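You operate a simulated robot arm through the tools that you are given. There is no shell and no other tool.

Carry out the task below with a simulated robot arm. There is one attempt and no reset: what you move stays moved.

TASK
Switch the jog box from paddle over to sieve and jog it for a few seconds.
Fine: the jog box's main switch on, and left on; one hold of JOG; sieve stays switched on, the other drive switches off.

Only the result counts: the job must be done as asked and must still hold three seconds after the hand-in. Knocking over, shifting, dropping, spilling or breaking anything else fails it.

THE ROBOT
A 7-joint arm with a two-finger parallel gripper, fixed in place. Base frame: the origin is on the floor under the middle of its stand, x ahead of it, y to its left, z up. Units: cm, degrees, N and s.
It reaches about 91 cm from its shoulder. Its first joint turns from -166.0 to 166.0 degrees. Payload 3.43 kg.
The TCP is the grasp point between the finger pads, 3 cm short of the fingertips. In the tool frame z runs along the fingers and y along their closing line. The gripper opens to 9.4 cm. The fingers are 2.8 cm wide and 1 cm thick; the gripper's body (5 by 9.6 cm) begins 5.5 cm behind the TCP.
Orientation is told as [roll, pitch, yaw] about the base's x, y, z axes, in that order, counted from this pose: with the fingers straight down and closing along the base's y, the tool's x points along the base's -x, its y along +y and its z along -z.

THE INTERFACE
- The arm moves only by the tool move_arm. Its argument "increments" is one flat list of numbers, 7 for each row, row after row: the shift along the tool's x, y, z in m, then the turn, a rotation vector about the tool's x, y, z in degrees, then the gripper command, from -1 (fully open) to 1 (shut), values between in proportion. In form: [x, y, z, rx, ry, rz, hand, x, y, z, rx, ry, rz, hand, ...]. A call has 1 to 20 rows; each row shifts and turns the commanded pose from where the row before left it, along the tool's axes as they then stand. Each row takes 0.2 s and may step no farther than 5 cm and 8.6 degrees from the row before; otherwise, or with a gripper value out of range, the whole call is refused. A pose out of reach is approached as far as the arm can. The call stops where the force on the tool passes 40 N (or 10 N more than at its start, if that is more) or the arm is blocked; 0.2 s more then pass. Each finger travels about 4.5 cm/s and halts on what it meets, pressing with about 39 N; the grip force reading is that of the motor and also rises with nothing between the fingers. The clock runs only during rows and for 0.2 s after the last one: add rows that do not move to give the fingers time. It gives the time, the measured TCP pose, the force on the tool (base axes), the opening and the grip force at its end, in the units of the frame above (readings bear some noise), with the torque about the TCP (base axes, N m) and any sound that the robot's microphone picked up.
- Cameras (640 x 400 px; columns grow to the right, rows downward): "scene" is fixed at [5.15, -65.99, 148.37]; the picture's right is [0.33, -0.95, 0.00], its down [-0.70, -0.24, -0.67] and it looks along [0.63, 0.22, -0.74] (base axes); focal length 348 px, centre (320, 200). "wrist" rides on the gripper at [7.6, 1.4, -10.3] in the tool frame; the picture's right is [-0.18, 0.98, 0.00], its down [-0.75, -0.14, -0.64] and it looks along [-0.63, -0.12, 0.77] (tool axes); focal length 243 px, centre (320, 200). There is no depth. A picture from a camera that has moved, and an enlarged one, comes with that camera's place and axes in the base frame and with its lens. The place of the scene camera against the robot may be out by one fixed shift of up to 1.2 cm in any direction.
- camera(camera): a new picture of that camera. The clock stands still meanwhile.
- lift_body(by): slides the trunk up (or, below 0, down) by that many cm; the arm rides with it, the base frame stays. It gives what a move gives, with no picture.
- close_up(camera, box): a new picture of the part [left, top, right, bottom] of that camera's present view, enlarged. The clock stands still meanwhile.
- sign_off(): hands the job in; it is judged then, once.

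Places have to be worked out from the pictures, the camera data and where the tool is seen. Open the gripper and draw the arm clear of the work before you hand the job in, unless the task says otherwise.

The tools are called after "Request:" as a command line: name --argument value ..., lists and objects as JSON in quotes. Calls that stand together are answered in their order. move_arm: Moves the arm, as the interface text tells. Its arguments: {"type":"object","properties":{"increments":{"type":"array","items":{"type":"number"}}},"required":["increments"]} The other tools are called the same way: lift_body (by) moves the trunk up or down; camera (camera) takes a picture; close_up (camera, box) takes an enlarged picture of a part of a camera's view; sign_off () hands the job in.

At the start:

```text
t: 0.0
tcp_pos: [23.82, -45.63, 111.72]
ee_rot: [0.0, 0.0, 0.0]
wrist_force: [0.3, 0.1, 0.6]
moment: [0.0, 0.01, 0.01]
opening: 9.39
grasp_force: 0.0
trunk travel left (down, up): [-42.5, 18.5]
```

scene: 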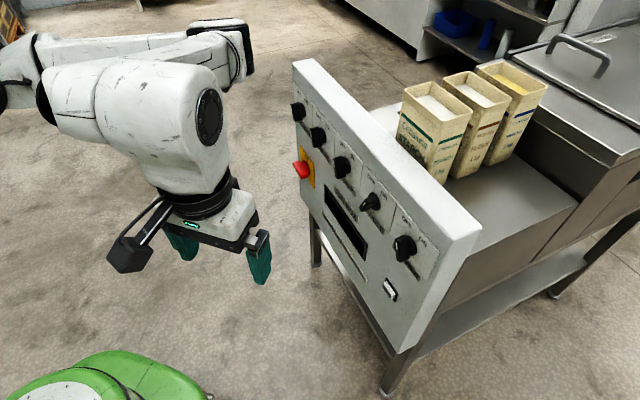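
wrist: 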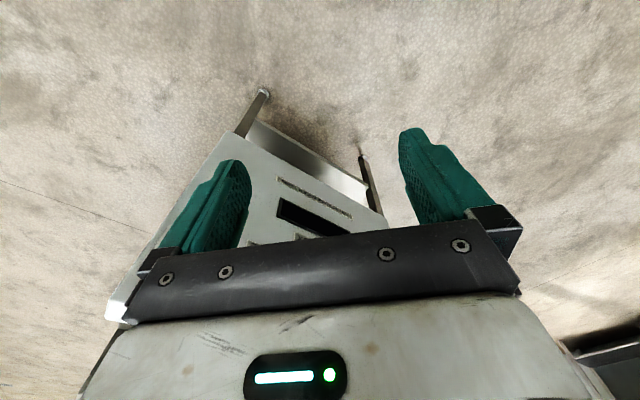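

I start by looking closely at the panel to read labels and switch positions.

Request:
close_up --camera "scene" --box '[270, 50, 490, 190]'

Request:
close_up --camera "scene" --box '[300, 170, 490, 310]'

```text
2.86 times, centred on (380, 120) of scene
camera zoom: at [5.15, -65.99, 148.37], right [0.33, -0.95, 0.0], down [-0.7, -0.24, -0.67], along [0.63, 0.22, -0.74], focal length 994 px, centre (149, 429)
```

zoom: 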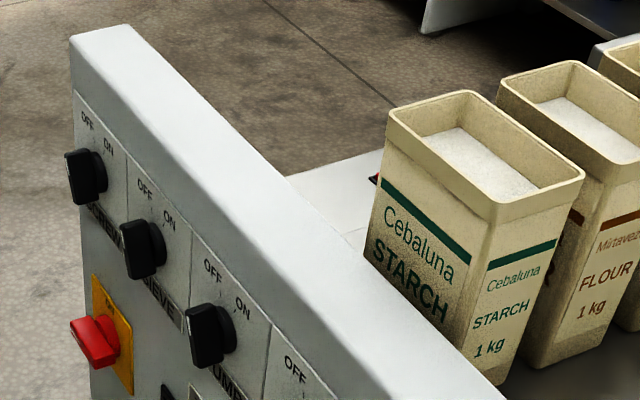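

```text
2.86 times, centred on (395, 240) of scene
camera zoom: at [5.15, -65.99, 148.37], right [0.33, -0.95, 0.0], down [-0.7, -0.24, -0.67], along [0.63, 0.22, -0.74], focal length 994 px, centre (106, 86)
```

zoom: 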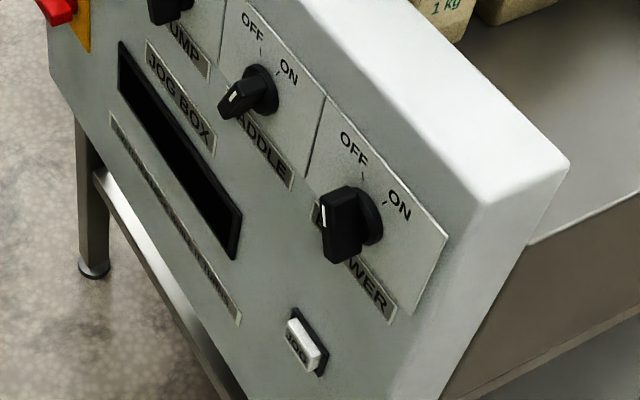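

The five rotary switches (one ends in …WER, then PADDLE, PUMP, SIEVE, SCREW) sit at z≈87 on a panel that faces the robot at about 45°. The red main switch and the JOG button are lower, near z≈65. I'll turn the tool toward the panel so the wrist camera can look at it.

Request:
move_arm --increments '[0, 0, 0, 0, 0, 7.5, -1, 0, 0, 0, 0, 0, 7.5, -1, 0, 0, 0, 0, 0, 7.5, -1, 0, 0, 0, 0, 0, 7.5, -1, 0, 0, 0, 0, 0, 7.5, -1, 0, 0, 0, 0, 0, 7.5, -1, 0, 0.03, 0, 0, -7.5, 0, -1, 0, 0.03, 0, 0, -7.5, 0, -1, 0, 0.03, 0, 0, -7.5, 0, -1, 0, 0.03, 0, 0, -7.5, 0, -1, 0, 0.03, 0, 0, -7.5, 0, -1, 0, 0.03, 0, 0, -7.5, 0, -1]'

Request:
lift_body --by -25

Request:
camera --camera "wrist"

Request:
camera --camera "scene"

```text
t: 2.6
tcp_pos: [25.93, -39.2, 109.57]
ee_rot: [0.1, -37.6, -44.9]
wrist_force: [0.2, -0.7, 1.1]
moment: [-0.06, 0.05, 0.03]
opening: 9.39
grasp_force: 0.1
out of reach, approached as far as the arm can: row 10, 11, 12
trunk travel left (down, up): [-42.5, 18.5]
```

```text
t: 5.2
tcp_pos: [25.78, -39.24, 84.47]
ee_rot: [0.0, -37.5, -45.0]
wrist_force: [0.2, 0.0, -0.2]
moment: [-0.02, 0.01, 0.02]
opening: 9.38
grasp_force: 0.0
trunk travel left (down, up): [-17.5, 43.5]
```

```text
taken
camera wrist: at [17.98, -29.75, 87.98], right [0.8, 0.59, 0.11], down [0.05, -0.25, 0.97], along [0.6, -0.77, -0.22], focal length 243 px, centre (320, 200)
```

wrist: 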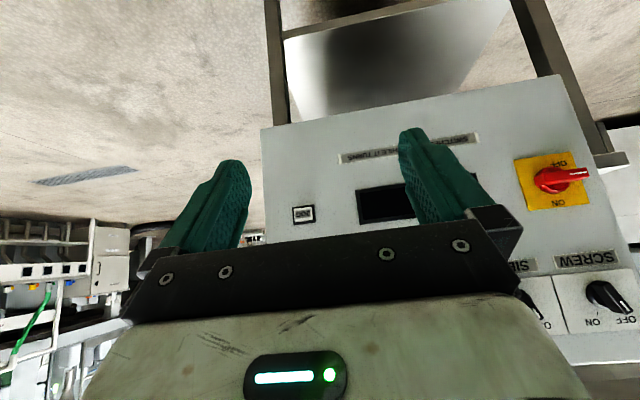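

```text
taken
```

scene: 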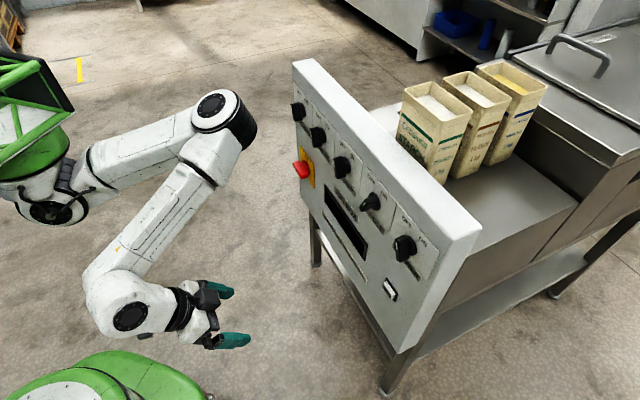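

The tool is now partly turned and the wrist image is upside-down. I'll zoom in on the main switch, the label strip and the knobs that are visible.

Request:
close_up --camera "wrist" --box '[500, 130, 620, 220]'

Request:
close_up --camera "wrist" --box '[500, 235, 640, 345]'

Request:
close_up --camera "wrist" --box '[260, 110, 500, 250]'

```text
4.44 times, centred on (560, 175) of wrist
camera zoom: at [17.98, -29.75, 87.98], right [0.8, 0.59, 0.11], down [0.05, -0.25, 0.97], along [0.6, -0.77, -0.22], focal length 1078 px, centre (-747, 311)
```

zoom: 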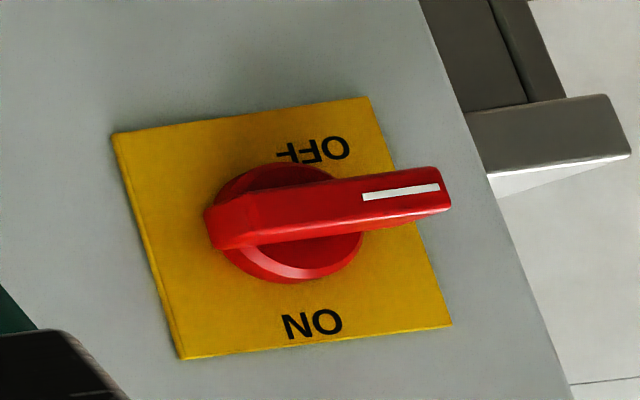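

```text
3.64 times, centred on (570, 290) of wrist
camera zoom: at [17.98, -29.75, 87.98], right [0.8, 0.59, 0.11], down [0.05, -0.25, 0.97], along [0.6, -0.77, -0.22], focal length 882 px, centre (-589, -127)
```

zoom: 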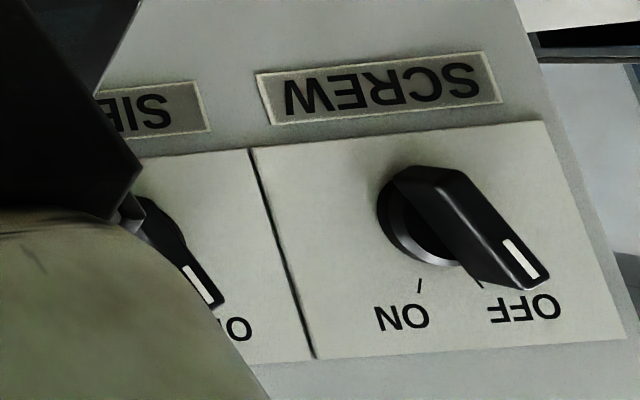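

```text
2.67 times, centred on (380, 180) of wrist
camera zoom: at [17.98, -29.75, 87.98], right [0.8, 0.59, 0.11], down [0.05, -0.25, 0.97], along [0.6, -0.77, -0.22], focal length 647 px, centre (160, 253)
```

zoom: 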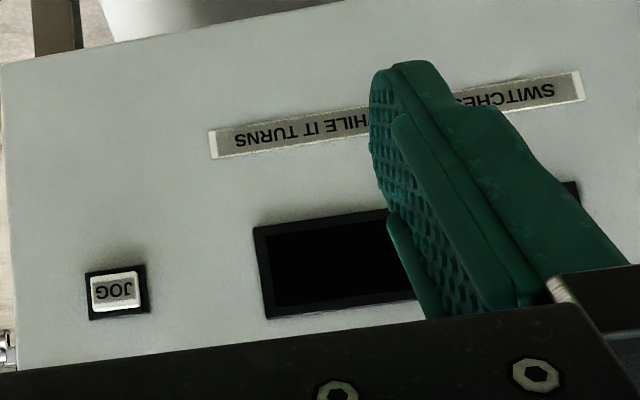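

Findings so far: the main switch handle points sideways with ON at the top, and the display is dark, so main is probably OFF. SCREW is OFF, and the strip reads "SWITCHES … WHILE IT TURNS". I'll move to a more frontal view of the knobs.

Request:
move_arm --increments '[-0.0185, 0.039, 0.0142, 0, 0, 0, -1, -0.0185, 0.039, 0.0142, 0, 0, 0, -1, -0.0185, 0.039, 0.0142, 0, 0, 0, -1, -0.0185, 0.039, 0.0142, 0, 0, 0, -1, -0.0185, 0.039, 0.0142, 0, 0, 0, -1, -0.0185, 0.039, 0.0142, 0, 0, 0, -1, 0, 0, 0, 0, -7.5, 0, -1, 0, 0, 0, 0, -7.5, 0, -1, 0, 0, 0, 0, -7.5, 0, -1, 0, 0, 0, 0, -7.5, 0, -1, 0, 0, 0, 0, -7.5, 0, -1, 0, 0, 0, 0, 0, 0, -1]'

Request:
camera --camera "wrist"

Request:
camera --camera "scene"

```text
t: 7.8
tcp_pos: [50.49, -43.48, 87.67]
ee_rot: [0.1, -75.0, -45.0]
wrist_force: [-0.2, -0.7, 0.5]
moment: [0.0, 0.01, -0.01]
opening: 9.41
grasp_force: 0.0
out of reach, approached as far as the arm can: row 1, 2, 3, 4, 5, 7, 8, 10, 11
trunk travel left (down, up): [-17.5, 43.5]
```

```text
taken
camera wrist: at [42.94, -34.08, 82.9], right [0.73, 0.66, 0.18], down [-0.4, 0.2, 0.89], along [0.56, -0.72, 0.41], focal length 243 px, centre (320, 200)
```

wrist: 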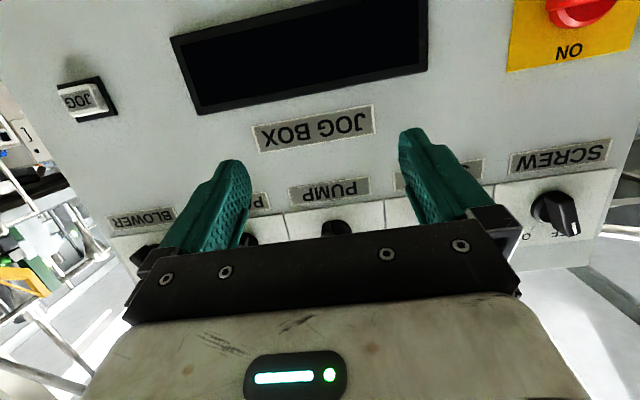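

```text
taken
```

scene: 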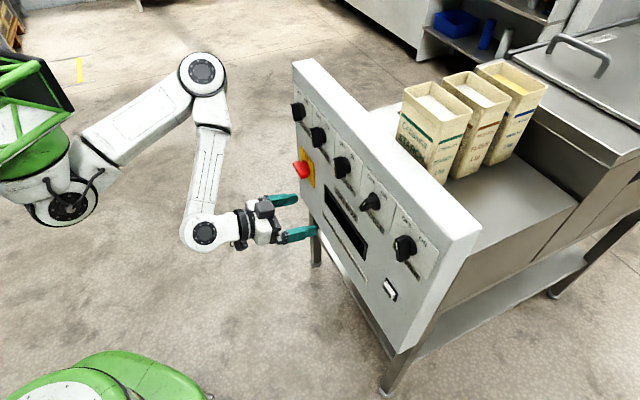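

The arm now faces the panel with the elbow safely up. Raising the trunk by 8 cm should bring the knob row into the clear upper part of the upside-down wrist image.

Request:
lift_body --by 8

Request:
camera --camera "wrist"

```text
t: 8.9
tcp_pos: [50.62, -43.44, 95.69]
ee_rot: [0.1, -74.9, -45.0]
wrist_force: [-0.1, 0.7, -0.5]
moment: [0.02, 0.02, 0.02]
opening: 9.4
grasp_force: 0.1
trunk travel left (down, up): [-25.5, 35.5]
```

```text
taken
camera wrist: at [42.93, -34.09, 90.91], right [0.73, 0.66, 0.18], down [-0.4, 0.2, 0.89], along [0.56, -0.72, 0.41], focal length 243 px, centre (320, 200)
```

wrist: 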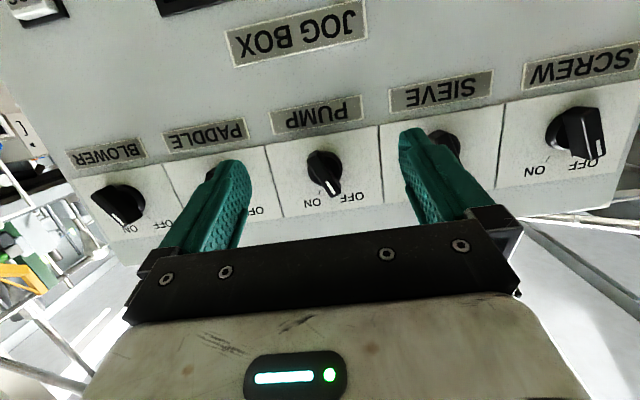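

Request:
close_up --camera "wrist" --box '[240, 80, 400, 220]'

Request:
close_up --camera "wrist" --box '[60, 120, 220, 260]'

Request:
close_up --camera "wrist" --box '[480, 70, 640, 210]'

```text
2.86 times, centred on (320, 150) of wrist
camera zoom: at [42.93, -34.09, 90.91], right [0.73, 0.66, 0.18], down [-0.4, 0.2, 0.89], along [0.56, -0.72, 0.41], focal length 693 px, centre (320, 343)
```

zoom: 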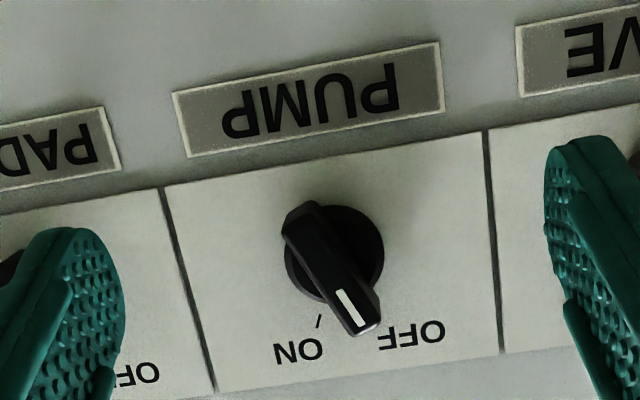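

```text
2.86 times, centred on (140, 190) of wrist
camera zoom: at [42.93, -34.09, 90.91], right [0.73, 0.66, 0.18], down [-0.4, 0.2, 0.89], along [0.56, -0.72, 0.41], focal length 693 px, centre (834, 229)
```

zoom: 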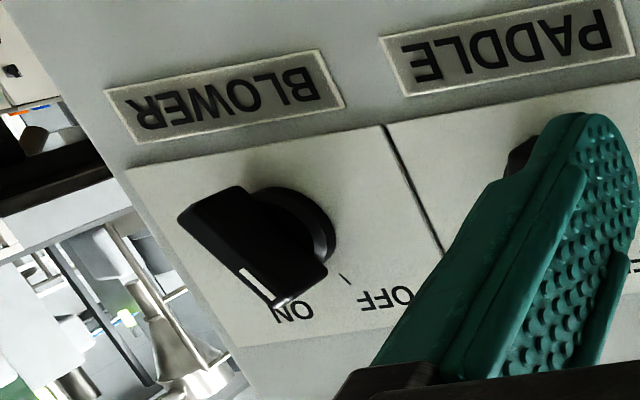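

```text
2.86 times, centred on (560, 140) of wrist
camera zoom: at [42.93, -34.09, 90.91], right [0.73, 0.66, 0.18], down [-0.4, 0.2, 0.89], along [0.56, -0.72, 0.41], focal length 693 px, centre (-366, 371)
```

zoom: 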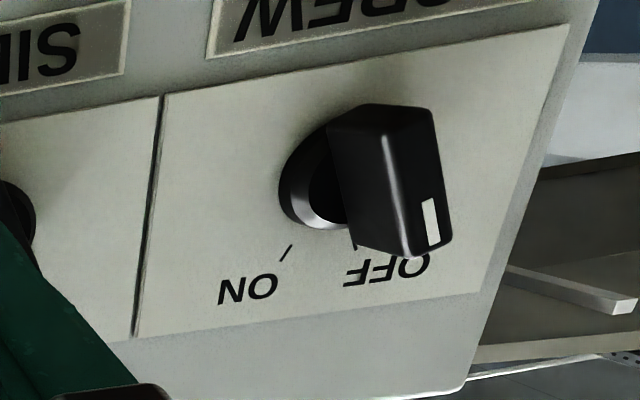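

PUMP, SCREW and BLOWER all lean the same way, toward OFF. The fingers hide PADDLE and SIEVE, so I'll close the gripper to see past them.

Request:
move_arm --increments '[0, 0, 0, 0, 0, 0, 1, 0, 0, 0, 0, 0, 0, 1, 0, 0, 0, 0, 0, 0, 1, 0, 0, 0, 0, 0, 0, 1, 0, 0, 0, 0, 0, 0, 1, 0, 0, 0, 0, 0, 0, 1]'

Request:
camera --camera "wrist"

Request:
close_up --camera "wrist" --box '[380, 70, 540, 210]'

Request:
close_up --camera "wrist" --box '[130, 100, 290, 240]'

```text
t: 10.3
tcp_pos: [50.57, -43.26, 95.6]
ee_rot: [0.0, -74.9, -45.0]
wrist_force: [0.2, 0.0, -0.3]
moment: [0.0, 0.0, 0.0]
opening: 0.0
grasp_force: 26.0
trunk travel left (down, up): [-25.5, 35.5]
```

```text
taken
camera wrist: at [42.93, -34.09, 90.91], right [0.73, 0.66, 0.18], down [-0.4, 0.2, 0.89], along [0.56, -0.72, 0.41], focal length 243 px, centre (320, 200)
```

wrist: 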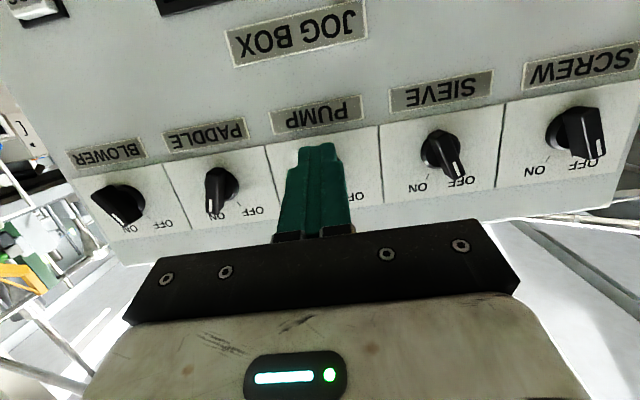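

```text
2.86 times, centred on (460, 140) of wrist
camera zoom: at [42.93, -34.09, 90.91], right [0.73, 0.66, 0.18], down [-0.4, 0.2, 0.89], along [0.56, -0.72, 0.41], focal length 693 px, centre (-80, 371)
```

zoom: 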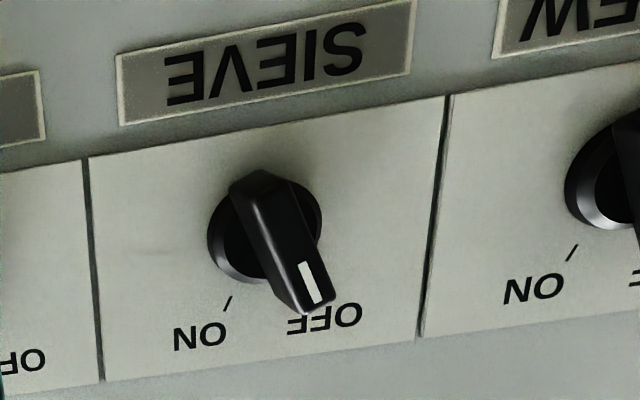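

```text
2.86 times, centred on (210, 170) of wrist
camera zoom: at [42.93, -34.09, 90.91], right [0.73, 0.66, 0.18], down [-0.4, 0.2, 0.89], along [0.56, -0.72, 0.41], focal length 693 px, centre (634, 286)
```

zoom: 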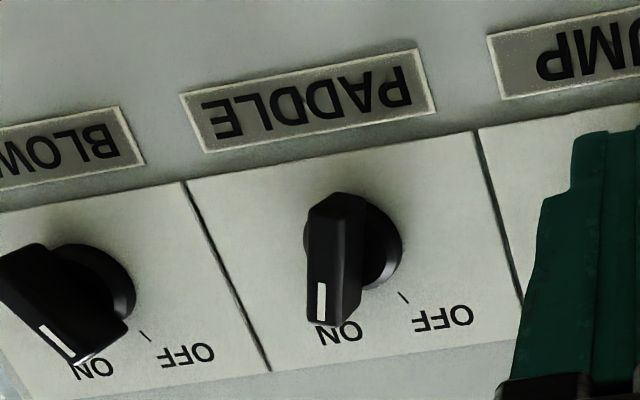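

PADDLE is ON and SIEVE is OFF, as are SCREW, PUMP and BLOWER. Triangulating the views puts the panel face at n=(x−y)/√2≈79.2 with the knobs at z≈98.4. I'll lower the trunk to read the notice strip and check the main switch from the front.

Request:
lift_body --by -17

Request:
camera --camera "wrist"

Request:
close_up --camera "wrist" --box '[160, 0, 480, 200]'

Request:
close_up --camera "wrist" --box '[480, 60, 640, 180]'

```text
t: 12.3
tcp_pos: [50.42, -43.3, 78.54]
ee_rot: [0.0, -75.0, -44.9]
wrist_force: [-0.1, -0.6, -0.7]
moment: [-0.03, 0.0, 0.0]
opening: 0.0
grasp_force: 33.0
trunk travel left (down, up): [-8.5, 52.5]
```

```text
taken
camera wrist: at [42.92, -34.09, 73.92], right [0.73, 0.66, 0.18], down [-0.4, 0.2, 0.89], along [0.56, -0.72, 0.41], focal length 243 px, centre (320, 200)
```

wrist: 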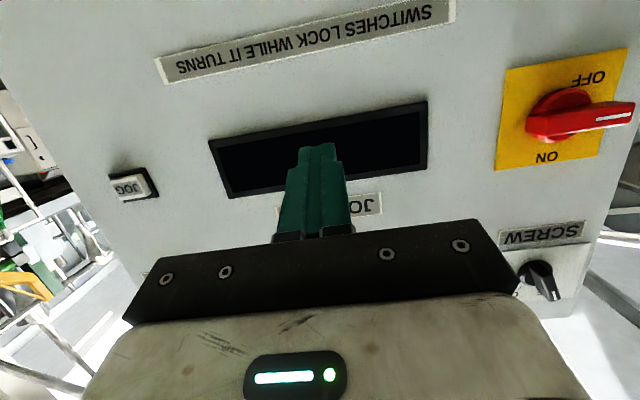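

```text
2.00 times, centred on (320, 100) of wrist
camera zoom: at [42.92, -34.09, 73.92], right [0.73, 0.66, 0.18], down [-0.4, 0.2, 0.89], along [0.56, -0.72, 0.41], focal length 485 px, centre (320, 400)
```

zoom: 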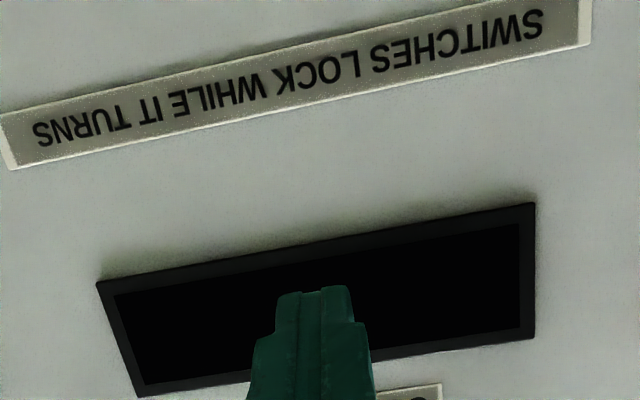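

```text
3.33 times, centred on (560, 120) of wrist
camera zoom: at [42.92, -34.09, 73.92], right [0.73, 0.66, 0.18], down [-0.4, 0.2, 0.89], along [0.56, -0.72, 0.41], focal length 809 px, centre (-480, 467)
```

zoom: 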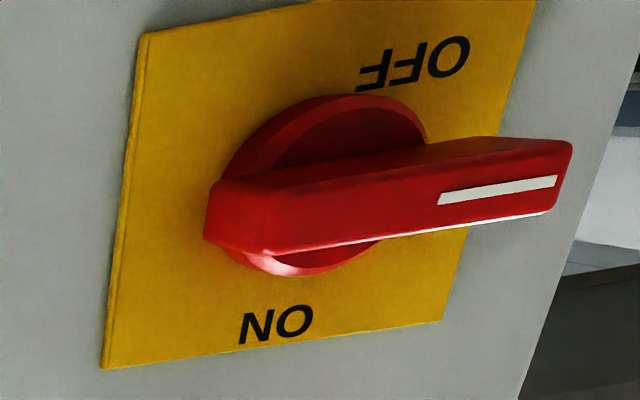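

The strip reads "SWITCHES LOCK WHILE IT TURNS", and the main handle points sideways (OFF). I'll set the drive switches first. That means raising to knob height, levelling the tool, opening to about 5 cm and lining up in front of PADDLE (s≈-7.3, z≈98.4) with its ON tilt.

Request:
lift_body --by 20

Request:
move_arm --increments '[0, 0, 0, 0, -7.5, 0, -0.1, 0, 0, 0, 0, -7.5, 0, -0.1, 0, -0.041, 0, 0, 0, 0, -0.1, 0, -0.041, 0, 0, 0, 0, -0.1, 0, -0.041, 0, 0, 0, 0, -0.1, 0, 0, 0, 0, 0, 7, -0.1, 0, 0, 0, 0, 0, 7, -0.1, 0, 0, 0, 0, 0, 7, -0.1, 0, 0, 0, 0, 0, 0, -0.1]'

Request:
camera --camera "wrist"

Request:
camera --camera "scene"

```text
t: 14.4
tcp_pos: [50.63, -43.4, 98.6]
ee_rot: [0.1, -75.1, -45.0]
wrist_force: [-0.1, -1.0, 0.0]
moment: [-0.04, 0.0, -0.02]
opening: 0.0
grasp_force: 33.0
trunk travel left (down, up): [-28.5, 32.5]
```

```text
t: 16.4
tcp_pos: [41.32, -52.53, 99.36]
ee_rot: [89.9, -68.9, -134.9]
wrist_force: [0.3, 0.8, 0.2]
moment: [-0.01, 0.0, -0.01]
opening: 5.16
grasp_force: 0.1
out of reach, approached as far as the arm can: row 2
trunk travel left (down, up): [-28.5, 32.5]
```

```text
taken
camera wrist: at [36.83, -42.61, 92.75], right [0.6, 0.6, 0.53], down [-0.74, 0.17, 0.65], along [0.3, -0.78, 0.55], focal length 243 px, centre (320, 200)
```

wrist: 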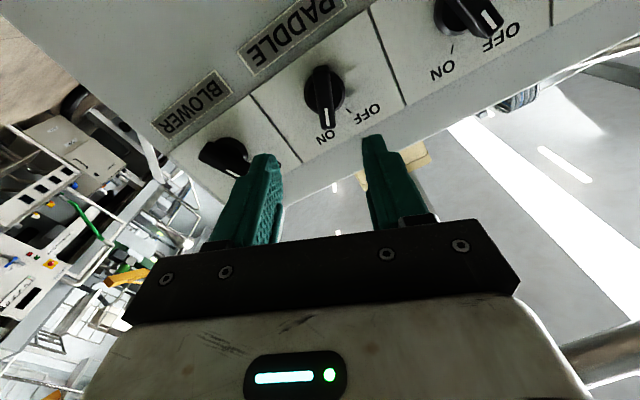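

```text
taken
```

scene: 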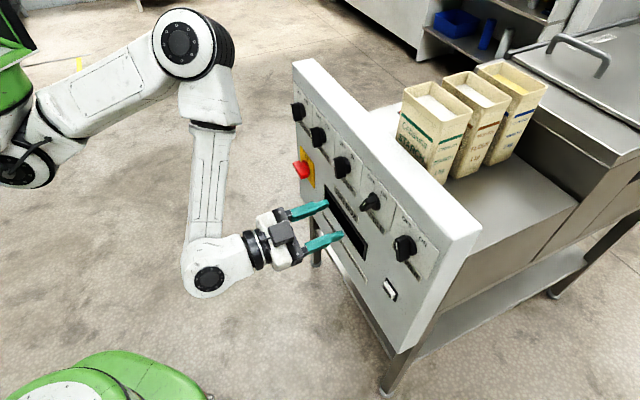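

Pose is s≈-7.9, n≈66.4, z≈99.4. I'll zoom on PADDLE to refine its centre and tilt before approaching.

Request:
close_up --camera "wrist" --box '[270, 40, 400, 160]'

```text
3.33 times, centred on (335, 100) of wrist
camera zoom: at [36.83, -42.61, 92.75], right [0.6, 0.6, 0.53], down [-0.74, 0.17, 0.65], along [0.3, -0.78, 0.55], focal length 809 px, centre (270, 533)
```

zoom: 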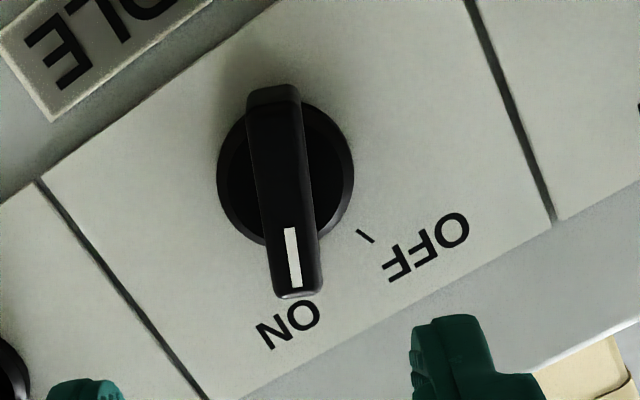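

The bar's centre is at about s=-7.15, z=98.4, tilted 22°, about 1.2 cm wide and 2.8 cm proud. I'll shift laterally to line up, then go in slowly with the fingers straddling the bar.

Request:
move_arm --increments '[0.0118, 0.0038, 0, 0, 0, 0, -0.1, 0, 0, 0.02, 0, 0, 0, -0.1, 0, 0, 0.02, 0, 0, 0, -0.1, 0, 0, 0.02, 0, 0, 0, -0.1, 0, 0, 0.016, 0, 0, 0, -0.1, 0, 0, 0, 0, 0, 0, -0.1]'

Request:
camera --camera "wrist"

Request:
close_up --camera "scene" --box '[290, 140, 450, 260]'

```text
t: 17.8
tcp_pos: [47.36, -57.39, 98.37]
ee_rot: [89.9, -69.0, -134.9]
wrist_force: [-0.6, -1.0, 0.0]
moment: [-0.02, 0.01, 0.0]
opening: 5.17
grasp_force: 0.0
trunk travel left (down, up): [-28.5, 32.5]
```

```text
taken
camera wrist: at [42.77, -47.43, 91.76], right [0.6, 0.6, 0.52], down [-0.74, 0.17, 0.65], along [0.3, -0.78, 0.55], focal length 243 px, centre (320, 200)
```

wrist: 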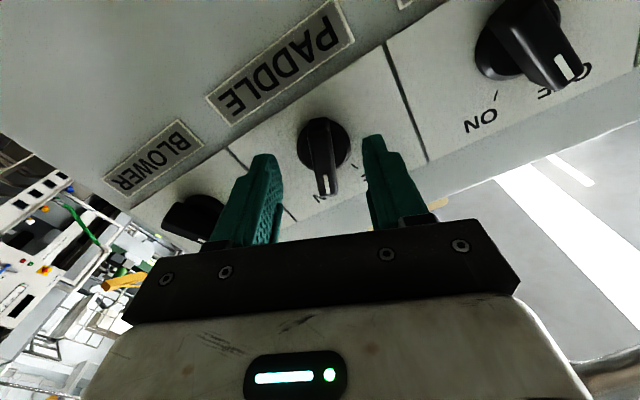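

```text
3.33 times, centred on (370, 200) of scene
camera zoom: at [5.15, -65.99, 148.37], right [0.33, -0.95, 0.0], down [-0.7, -0.24, -0.67], along [0.63, 0.22, -0.74], focal length 1160 px, centre (153, 200)
```

zoom: 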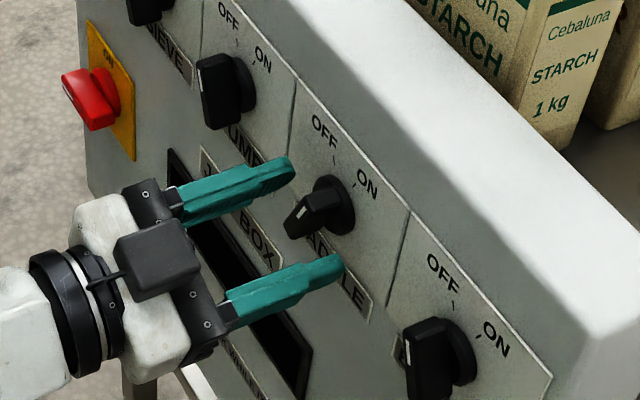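

Fingertips straddle the PADDLE bar (s=-7.1, n=74.1, z=98.4). I'll go 0.8 cm deeper and close on it.

Request:
move_arm --increments '[0, 0, 0.008, 0, 0, 0, -0.1, 0, 0, 0, 0, 0, 0, 0.3, 0, 0, 0, 0, 0, 0, 0.6, 0, 0, 0, 0, 0, 0, 0.8, 0, 0, 0, 0, 0, 0, 0.8, 0, 0, 0, 0, 0, 0, 0.8]'

Request:
close_up --camera "wrist" --box '[240, 80, 400, 200]'

```text
t: 19.2
tcp_pos: [48.05, -57.87, 98.42]
ee_rot: [90.1, -69.0, -134.9]
wrist_force: [5.1, 8.8, 4.2]
moment: [-0.1, -0.1, 0.04]
opening: 1.54
grasp_force: 5.5
trunk travel left (down, up): [-28.5, 32.5]
```

```text
3.33 times, centred on (320, 140) of wrist
camera zoom: at [43.4, -47.95, 91.78], right [0.6, 0.6, 0.52], down [-0.74, 0.17, 0.65], along [0.31, -0.78, 0.55], focal length 809 px, centre (320, 400)
```

zoom: 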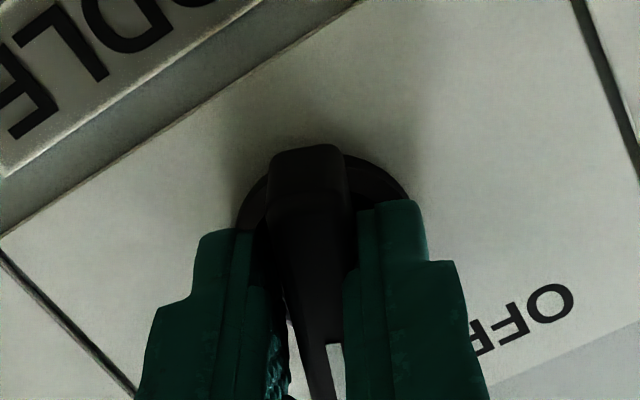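

One finger has met the bar but the other hasn't quite. I'll shift slightly toward the bar's centre and close fully to get a firm grip.

Request:
move_arm --increments '[0, 0.002, 0, 0, 0, 0, 0.8, 0, 0, 0, 0, 0, 0, 1, 0, 0, 0, 0, 0, 0, 1, 0, 0, 0, 0, 0, 0, 1]'

Request:
close_up --camera "wrist" --box '[240, 80, 400, 200]'

```text
t: 20.2
tcp_pos: [48.07, -57.73, 98.5]
ee_rot: [89.9, -69.0, -134.9]
wrist_force: [6.6, 7.7, 5.3]
moment: [0.18, 0.09, 0.08]
opening: 1.31
grasp_force: 45.2
trunk travel left (down, up): [-28.5, 32.5]
```

```text
3.33 times, centred on (320, 140) of wrist
camera zoom: at [43.49, -47.85, 91.83], right [0.6, 0.6, 0.52], down [-0.74, 0.17, 0.65], along [0.31, -0.78, 0.55], focal length 809 px, centre (320, 400)
```

zoom: 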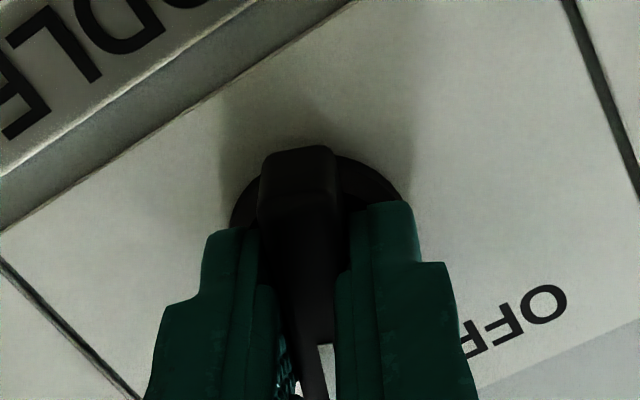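

Gripped: opening 1.31, grip about 45 N. I'll turn PADDLE counter-clockwise from ON to OFF by about 43°, relieving the small side load first.

Request:
move_arm --increments '[0, 0.0015, 0, 0, 0, 0, 1, 0, 0, 0, 0, 0, -5.5, 1, 0, 0, 0, 0, 0, -5.5, 1, 0, 0, 0, 0, 0, -5.5, 1, 0, 0, 0, 0, 0, -5.5, 1, 0, 0, 0, 0, 0, -5.5, 1, 0, 0, 0, 0, 0, -5.5, 1, 0, 0, 0, 0, 0, -5.5, 1, 0, 0, 0, 0, 0, -4.5, 1, 0, 0, 0, 0, 0, 0, 1]'

Request:
camera --camera "wrist"

Request:
close_up --camera "scene" --box '[290, 140, 450, 260]'

```text
t: 22.4
tcp_pos: [48.04, -57.79, 98.45]
ee_rot: [-89.7, -68.1, 44.7]
wrist_force: [-2.3, -6.9, -6.2]
moment: [0.02, 0.0, -0.1]
opening: 1.26
grasp_force: 44.3
trunk travel left (down, up): [-28.5, 32.5]
```

```text
taken
camera wrist: at [39.53, -51.79, 90.86], right [0.69, 0.69, -0.2], down [-0.35, 0.56, 0.75], along [0.63, -0.45, 0.63], focal length 243 px, centre (320, 200)
```

wrist: 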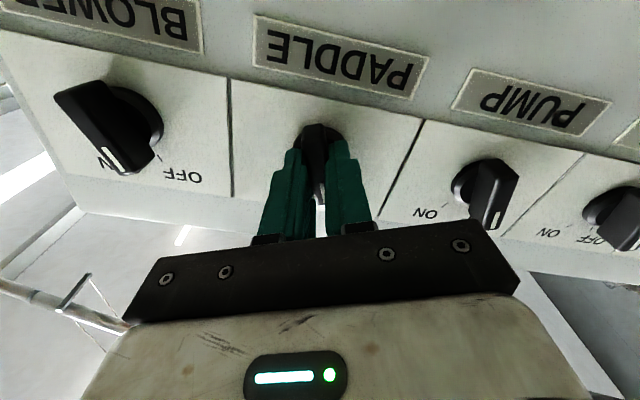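

```text
3.33 times, centred on (370, 200) of scene
camera zoom: at [5.15, -65.99, 148.37], right [0.33, -0.95, 0.0], down [-0.7, -0.24, -0.67], along [0.63, 0.22, -0.74], focal length 1160 px, centre (153, 200)
```

zoom: 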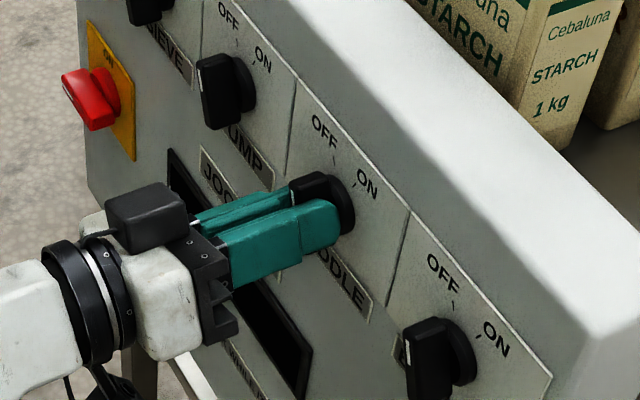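

The knob turned with the gripper. I'll release, back off and check that PADDLE stays at OFF.

Request:
move_arm --increments '[0, 0, 0, 0, 0, 0, 0.4, 0, 0, 0, 0, 0, 0, 0.1, 0, 0, 0, 0, 0, 0, -0.1, 0, 0, 0, 0, 0, 0, -0.1, 0, 0, -0.02, 0, 0, 0, -0.1, 0, 0, -0.025, 0, 0, 0, -0.1, 0, 0, -0.035, 0, 0, 0, -0.1, 0, 0, 0, 0, 0, 0, -0.1]'

Request:
camera --camera "wrist"

Request:
close_up --camera "wrist" --box '[250, 30, 410, 150]'

Request:
close_up --camera "scene" --box '[290, 140, 450, 260]'

```text
t: 24.2
tcp_pos: [42.51, -51.92, 98.69]
ee_rot: [-90.0, -68.1, 45.0]
wrist_force: [-0.1, -0.9, -0.8]
moment: [-0.02, -0.01, 0.01]
opening: 5.18
grasp_force: 0.0
trunk travel left (down, up): [-28.5, 32.5]
```

```text
taken
camera wrist: at [33.92, -46.0, 90.96], right [0.69, 0.69, -0.2], down [-0.35, 0.56, 0.75], along [0.63, -0.45, 0.63], focal length 243 px, centre (320, 200)
```

wrist: 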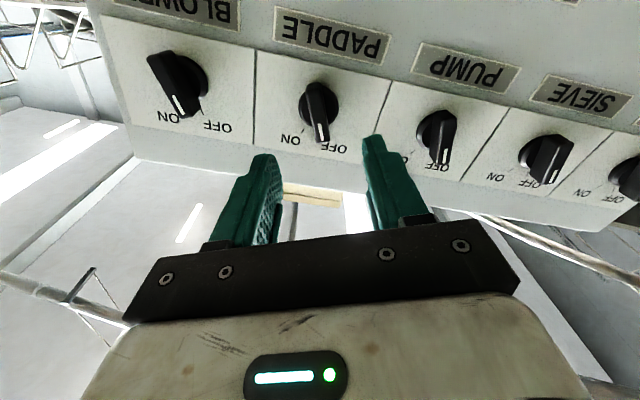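

```text
3.33 times, centred on (330, 90) of wrist
camera zoom: at [33.92, -46.0, 90.96], right [0.69, 0.69, -0.2], down [-0.35, 0.56, 0.75], along [0.63, -0.45, 0.63], focal length 809 px, centre (287, 567)
```

zoom: 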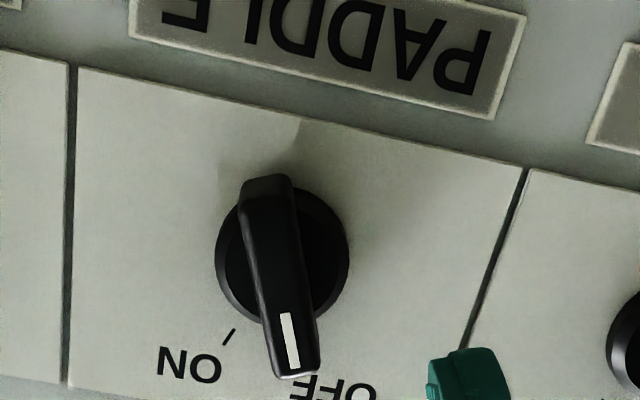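

```text
3.33 times, centred on (370, 200) of scene
camera zoom: at [5.15, -65.99, 148.37], right [0.33, -0.95, 0.0], down [-0.7, -0.24, -0.67], along [0.63, 0.22, -0.74], focal length 1160 px, centre (153, 200)
```

zoom: 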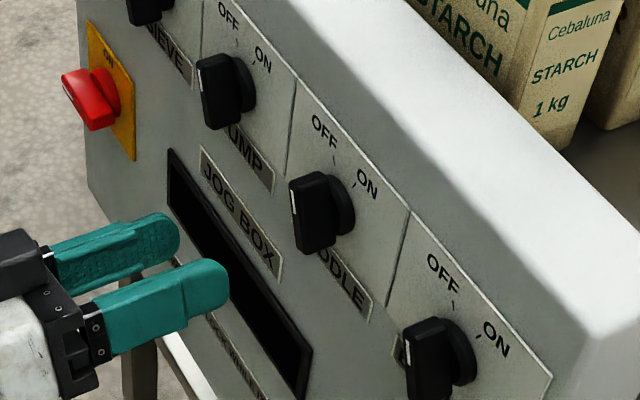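

PADDLE now sits at OFF, in line with the others. The gripper already has the OFF tilt, so I'll slide across (clear of the panel) to SIEVE at s≈16.1.

Request:
move_arm --increments '[-0.01642, 0.04244, 0, 0, 0, 0, -0.1, -0.01642, 0.04244, 0, 0, 0, 0, -0.1, -0.01642, 0.04244, 0, 0, 0, 0, -0.1, -0.01642, 0.04244, 0, 0, 0, 0, -0.1, -0.01642, 0.04244, 0, 0, 0, 0, -0.1, 0, 0, 0, 0, 0, 0, -0.1]'

Request:
camera --camera "wrist"

Request:
close_up --camera "wrist" --box '[250, 30, 410, 150]'

Request:
camera --camera "scene"

```text
t: 25.6
tcp_pos: [50.42, -42.87, 99.7]
ee_rot: [-87.0, -67.9, 42.9]
wrist_force: [-0.6, -0.1, 0.5]
moment: [0.0, -0.02, 0.0]
opening: 5.16
grasp_force: 0.1
out of reach, approached as far as the arm can: row 3, 4, 5
trunk travel left (down, up): [-28.5, 32.5]
```

```text
taken
camera wrist: at [41.77, -36.81, 92.28], right [0.68, 0.7, -0.2], down [-0.34, 0.55, 0.76], along [0.64, -0.46, 0.61], focal length 243 px, centre (320, 200)
```

wrist: 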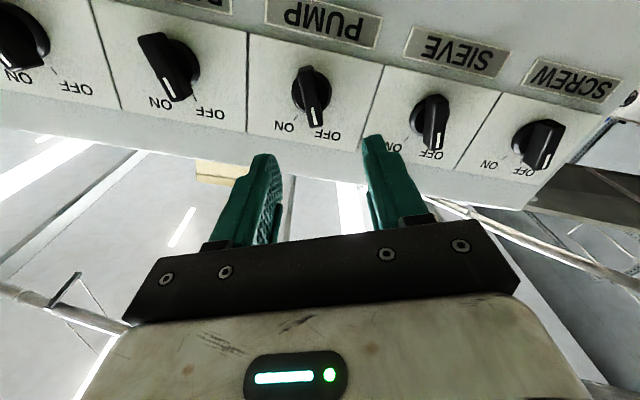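

```text
3.33 times, centred on (330, 90) of wrist
camera zoom: at [41.77, -36.81, 92.28], right [0.68, 0.7, -0.2], down [-0.34, 0.55, 0.76], along [0.64, -0.46, 0.61], focal length 809 px, centre (287, 567)
```

zoom: 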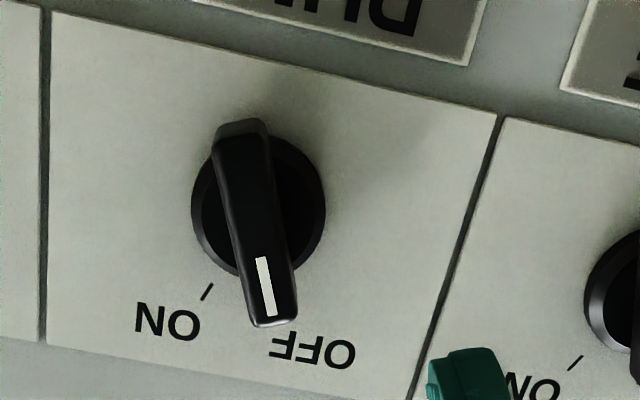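

```text
taken
```

scene: 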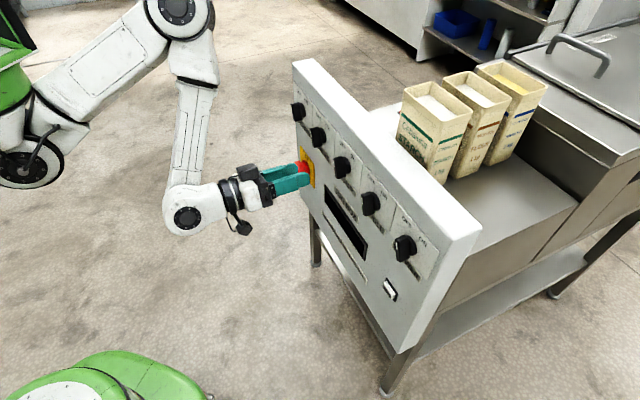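

The arm became too folded (the wrist is too near the shoulder) and stopped at s≈5.3. Raising the trunk and reaching down from it gives more room, so I'll lift 25 cm and then bring the arm down toward SIEVE.

Request:
lift_body --by 25

Request:
move_arm --increments '[0.03388, 0.03308, 0, 1.06, -0.79, 0, -0.1, 0.03388, 0.03308, 0, 0, 0, 0, -0.1, 0.03388, 0.03308, 0, 0, 0, 0, -0.1, 0.03388, 0.03308, 0, 0, 0, 0, -0.1, 0.03388, 0.03308, 0, 0, 0, 0, -0.1, 0.03388, 0.03308, 0, 0, 0, 0, -0.1, 0, 0, 0, 0, 0, 0, -0.1]'

Request:
camera --camera "wrist"

Request:
camera --camera "scene"

```text
t: 28.2
tcp_pos: [50.49, -42.84, 124.76]
ee_rot: [-87.1, -68.0, 42.8]
wrist_force: [-0.7, -0.1, 0.2]
moment: [0.02, -0.05, 0.0]
opening: 5.17
grasp_force: 0.0
trunk travel left (down, up): [-53.5, 7.5]
```

```text
t: 29.8
tcp_pos: [48.4, -49.14, 119.42]
ee_rot: [-90.7, -68.0, 46.4]
wrist_force: [-0.2, -0.8, -0.5]
moment: [-0.02, 0.03, 0.02]
opening: 5.16
grasp_force: 0.1
out of reach, approached as far as the arm can: row 1, 2, 3, 4, 5, 6
trunk travel left (down, up): [-53.5, 7.5]
```

```text
taken
camera wrist: at [39.83, -43.3, 111.72], right [0.69, 0.7, -0.2], down [-0.36, 0.56, 0.75], along [0.63, -0.44, 0.63], focal length 243 px, centre (320, 200)
```

wrist: 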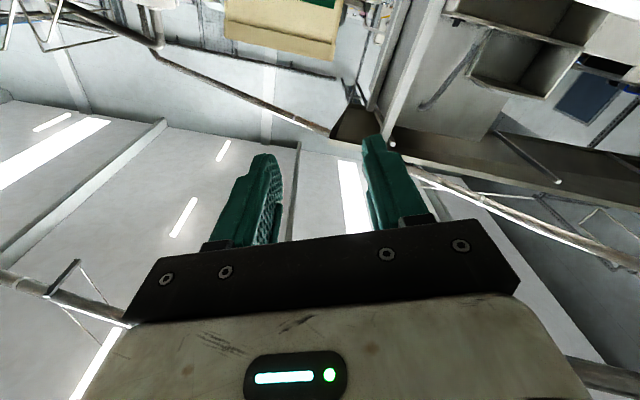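

```text
taken
```

scene: 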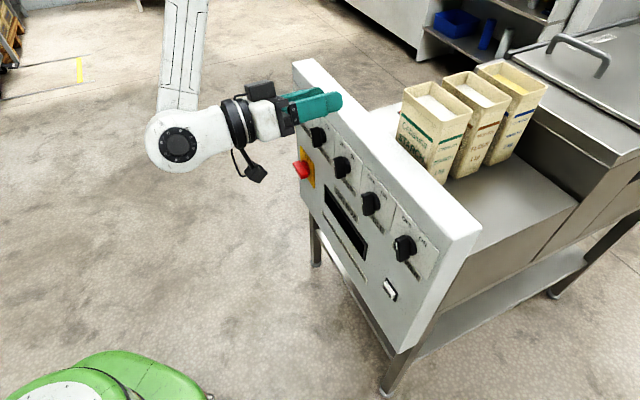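

The arm hit limits again: reaching low relative to the trunk is worse, so the reverse should help. I'll lower the trunk (fingertips are clear of the panel) and look at how the arm is mounted.

Request:
lift_body --by -40

Request:
camera --camera "scene"

Request:
close_up --camera "scene" --box '[0, 40, 320, 260]'

```text
t: 33.6
tcp_pos: [48.43, -49.16, 79.48]
ee_rot: [-90.7, -68.0, 46.3]
wrist_force: [-0.1, 0.5, 0.2]
moment: [-0.06, -0.01, 0.01]
opening: 5.17
grasp_force: 0.1
trunk travel left (down, up): [-13.5, 47.5]
```

```text
taken
```

scene: 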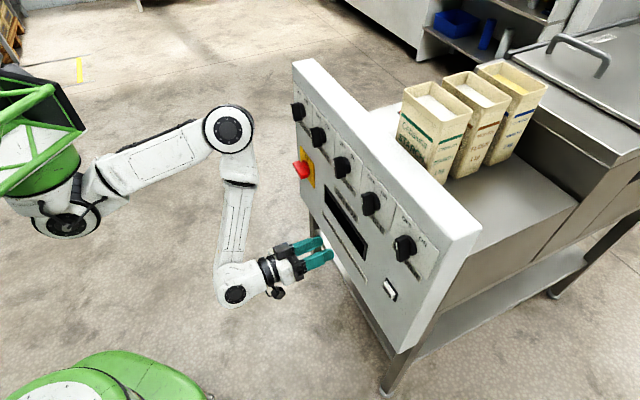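

```text
1.82 times, centred on (160, 150) of scene
camera zoom: at [5.15, -65.99, 148.37], right [0.33, -0.95, 0.0], down [-0.7, -0.24, -0.67], along [0.63, 0.22, -0.74], focal length 632 px, centre (611, 291)
```

zoom: 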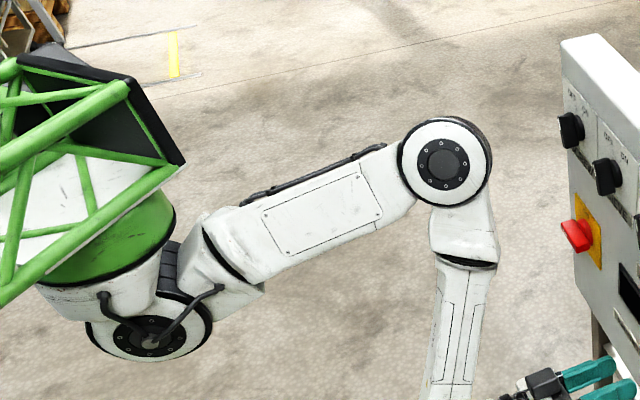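

The arm hangs from an overhead boom, with its upper arm almost horizontal toward the panel, so working higher relative to the trunk should free it. With the trunk low, I'll test going up 15 cm and then toward +s.

Request:
move_arm --increments '[-0.0463, -0.0188, 0, 0, 0, 0, -0.1, -0.0463, -0.0188, 0, 0, 0, 0, -0.1, -0.0463, -0.0188, 0, 0, 0, 0, -0.1, -0.015, 0.037, 0, 0, 0, 0, -0.1, -0.015, 0.037, 0, 0, 0, 0, -0.1, 0, 0, 0, 0, 0, 0, -0.1]'

Request:
camera --camera "scene"

```text
t: 35.0
tcp_pos: [52.3, -44.12, 94.55]
ee_rot: [-87.1, -67.7, 43.5]
wrist_force: [-0.1, -0.2, -0.2]
moment: [0.02, -0.02, -0.01]
opening: 5.18
grasp_force: 0.1
out of reach, approached as far as the arm can: row 5
trunk travel left (down, up): [-13.5, 47.5]
```

```text
taken
```

scene: 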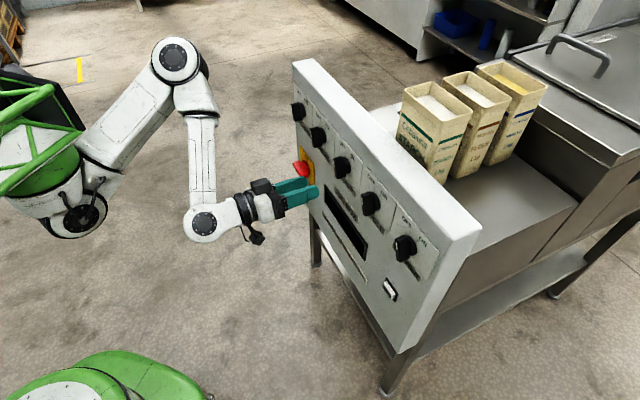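

The limit sits around s≈5 whatever the height, as long as the tool is square to the panel; the drift suggests a downward tilt helps. I'll undo the roll, tilt the fingers down about 40° and then try moving toward +s.

Request:
move_arm --increments '[0, 0, 0, 0, 0, 7.4, -0.1, 0, 0, 0, 0, 0, 7.4, -0.1, 0, 0, 0, 0, 0, 7.4, -0.1, 0, 0, 0, 0, 7.5, 0, -0.1, 0, 0, 0, 0, 7.5, 0, -0.1, 0, 0, 0, 0, 7.5, 0, -0.1, 0, 0, 0, 0, 7.5, 0, -0.1, 0, 0, 0, 0, 7.5, 0, -0.1, 0, 0, 0, 0, 0, 0, -0.1]'

```text
t: 37.0
tcp_pos: [52.42, -44.01, 94.68]
ee_rot: [-0.3, -51.9, -44.1]
wrist_force: [0.2, -0.3, -0.2]
moment: [-0.02, -0.02, -0.05]
opening: 5.16
grasp_force: 0.0
trunk travel left (down, up): [-13.5, 47.5]
```

At p≈52° nothing was flagged. Now I'll move +s in 2.5 cm steps.

Request:
move_arm --increments '[0, 0.025, 0, 0, 0, 0, -0.1, 0, 0.025, 0, 0, 0, 0, -0.1, 0, 0.025, 0, 0, 0, 0, -0.1, 0, 0.025, 0, 0, 0, 0, -0.1, 0, 0, 0, 0, 0, 0, -0.1]'

Request:
camera --camera "scene"

```text
t: 38.2
tcp_pos: [57.63, -38.79, 95.29]
ee_rot: [0.4, -52.8, -44.7]
wrist_force: [-0.6, -0.4, -0.1]
moment: [0.01, 0.02, 0.03]
opening: 5.17
grasp_force: 0.1
out of reach, approached as far as the arm can: row 4
trunk travel left (down, up): [-13.5, 47.5]
```

```text
taken
```

scene: 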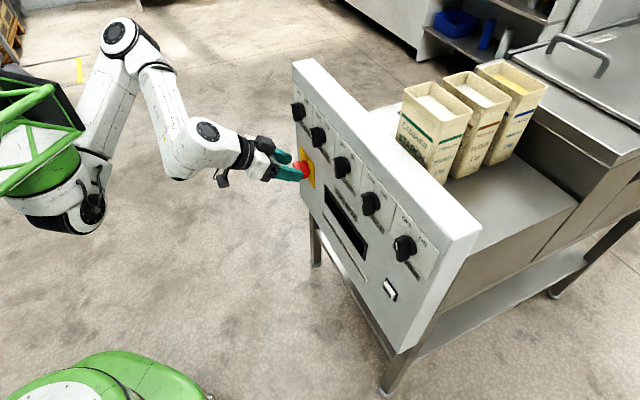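

This behaves like a minimum wrist-to-shoulder distance, i.e. the elbow folded to its limit. A lower trunk with the tool higher relative to it gives more room, so I'll lower the trunk fully, raise the arm, then level the tool.

Request:
lift_body --by -13.4

Request:
move_arm --increments '[-0.0319, 0, -0.0242, 0, 0, 0, -0.1, -0.0319, 0, -0.0242, 0, 0, 0, -0.1, -0.0319, 0, -0.0242, 0, 0, 0, -0.1, -0.0319, 0, -0.0242, 0, 0, 0, -0.1, 0, 0, 0, 0, 0, 0, -0.1]'

Request:
camera --camera "scene"

```text
t: 39.9
tcp_pos: [57.61, -38.84, 81.93]
ee_rot: [0.3, -52.8, -44.7]
wrist_force: [-0.3, 0.3, -1.1]
moment: [-0.01, 0.02, 0.01]
opening: 5.16
grasp_force: 0.2
trunk travel left (down, up): [-0.1, 60.9]
```

```text
t: 41.1
tcp_pos: [57.99, -38.81, 97.64]
ee_rot: [-0.9, -52.0, -43.6]
wrist_force: [-0.8, -0.1, 1.2]
moment: [0.0, 0.0, 0.01]
opening: 5.18
grasp_force: 0.1
trunk travel left (down, up): [-0.1, 60.9]
```

```text
taken
```

scene: 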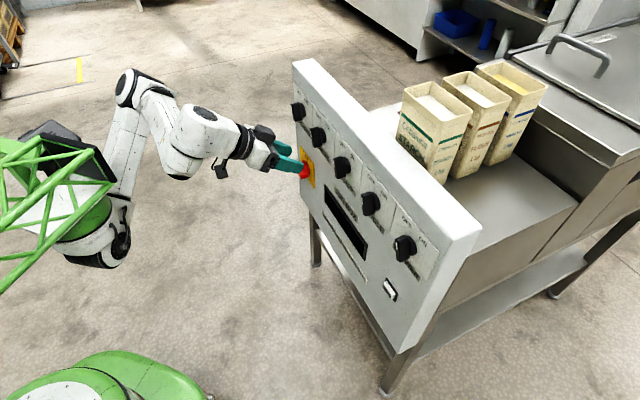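

No limits flagged this time. Next I'll level the tool to p≈90° in place.

Request:
move_arm --increments '[0, 0, 0, 0, -7.6, 0, -0.1, 0, 0, 0, 0, -7.6, 0, -0.1, 0, 0, 0, 0, -7.6, 0, -0.1, 0, 0, 0, 0, -7.6, 0, -0.1, 0, 0, 0, 0, -7.6, 0, -0.1, 0, 0, 0, 0, 0, 0, -0.1]'

Request:
camera --camera "wrist"

```text
t: 42.5
tcp_pos: [57.99, -38.65, 97.78]
ee_rot: [-120.1, -89.2, 75.7]
wrist_force: [1.2, -0.2, -0.6]
moment: [-0.01, -0.03, 0.0]
opening: 5.19
grasp_force: 0.1
trunk travel left (down, up): [-0.1, 60.9]
```

```text
taken
camera wrist: at [51.35, -30.76, 89.99], right [0.69, 0.71, 0.17], down [-0.56, 0.36, 0.75], along [0.47, -0.61, 0.64], focal length 243 px, centre (320, 200)
```

wrist: 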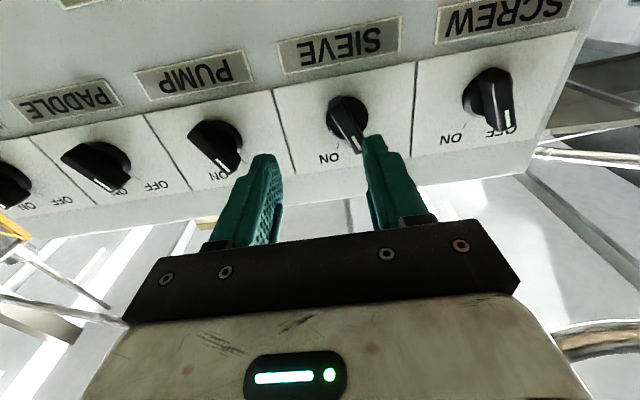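

The tool is level at s≈13.7, n≈68.3, z≈97.8 and still in reach. I'll zoom on SIEVE to find its centre and angle.

Request:
close_up --camera "wrist" --box '[280, 60, 440, 180]'

```text
3.33 times, centred on (360, 120) of wrist
camera zoom: at [51.35, -30.76, 89.99], right [0.69, 0.71, 0.17], down [-0.56, 0.36, 0.75], along [0.47, -0.61, 0.64], focal length 809 px, centre (187, 467)
```

zoom: 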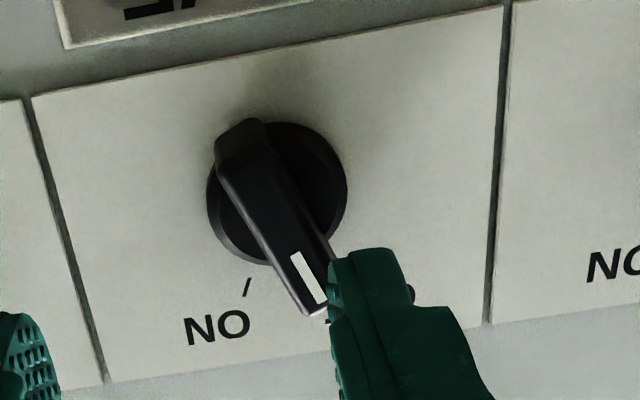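

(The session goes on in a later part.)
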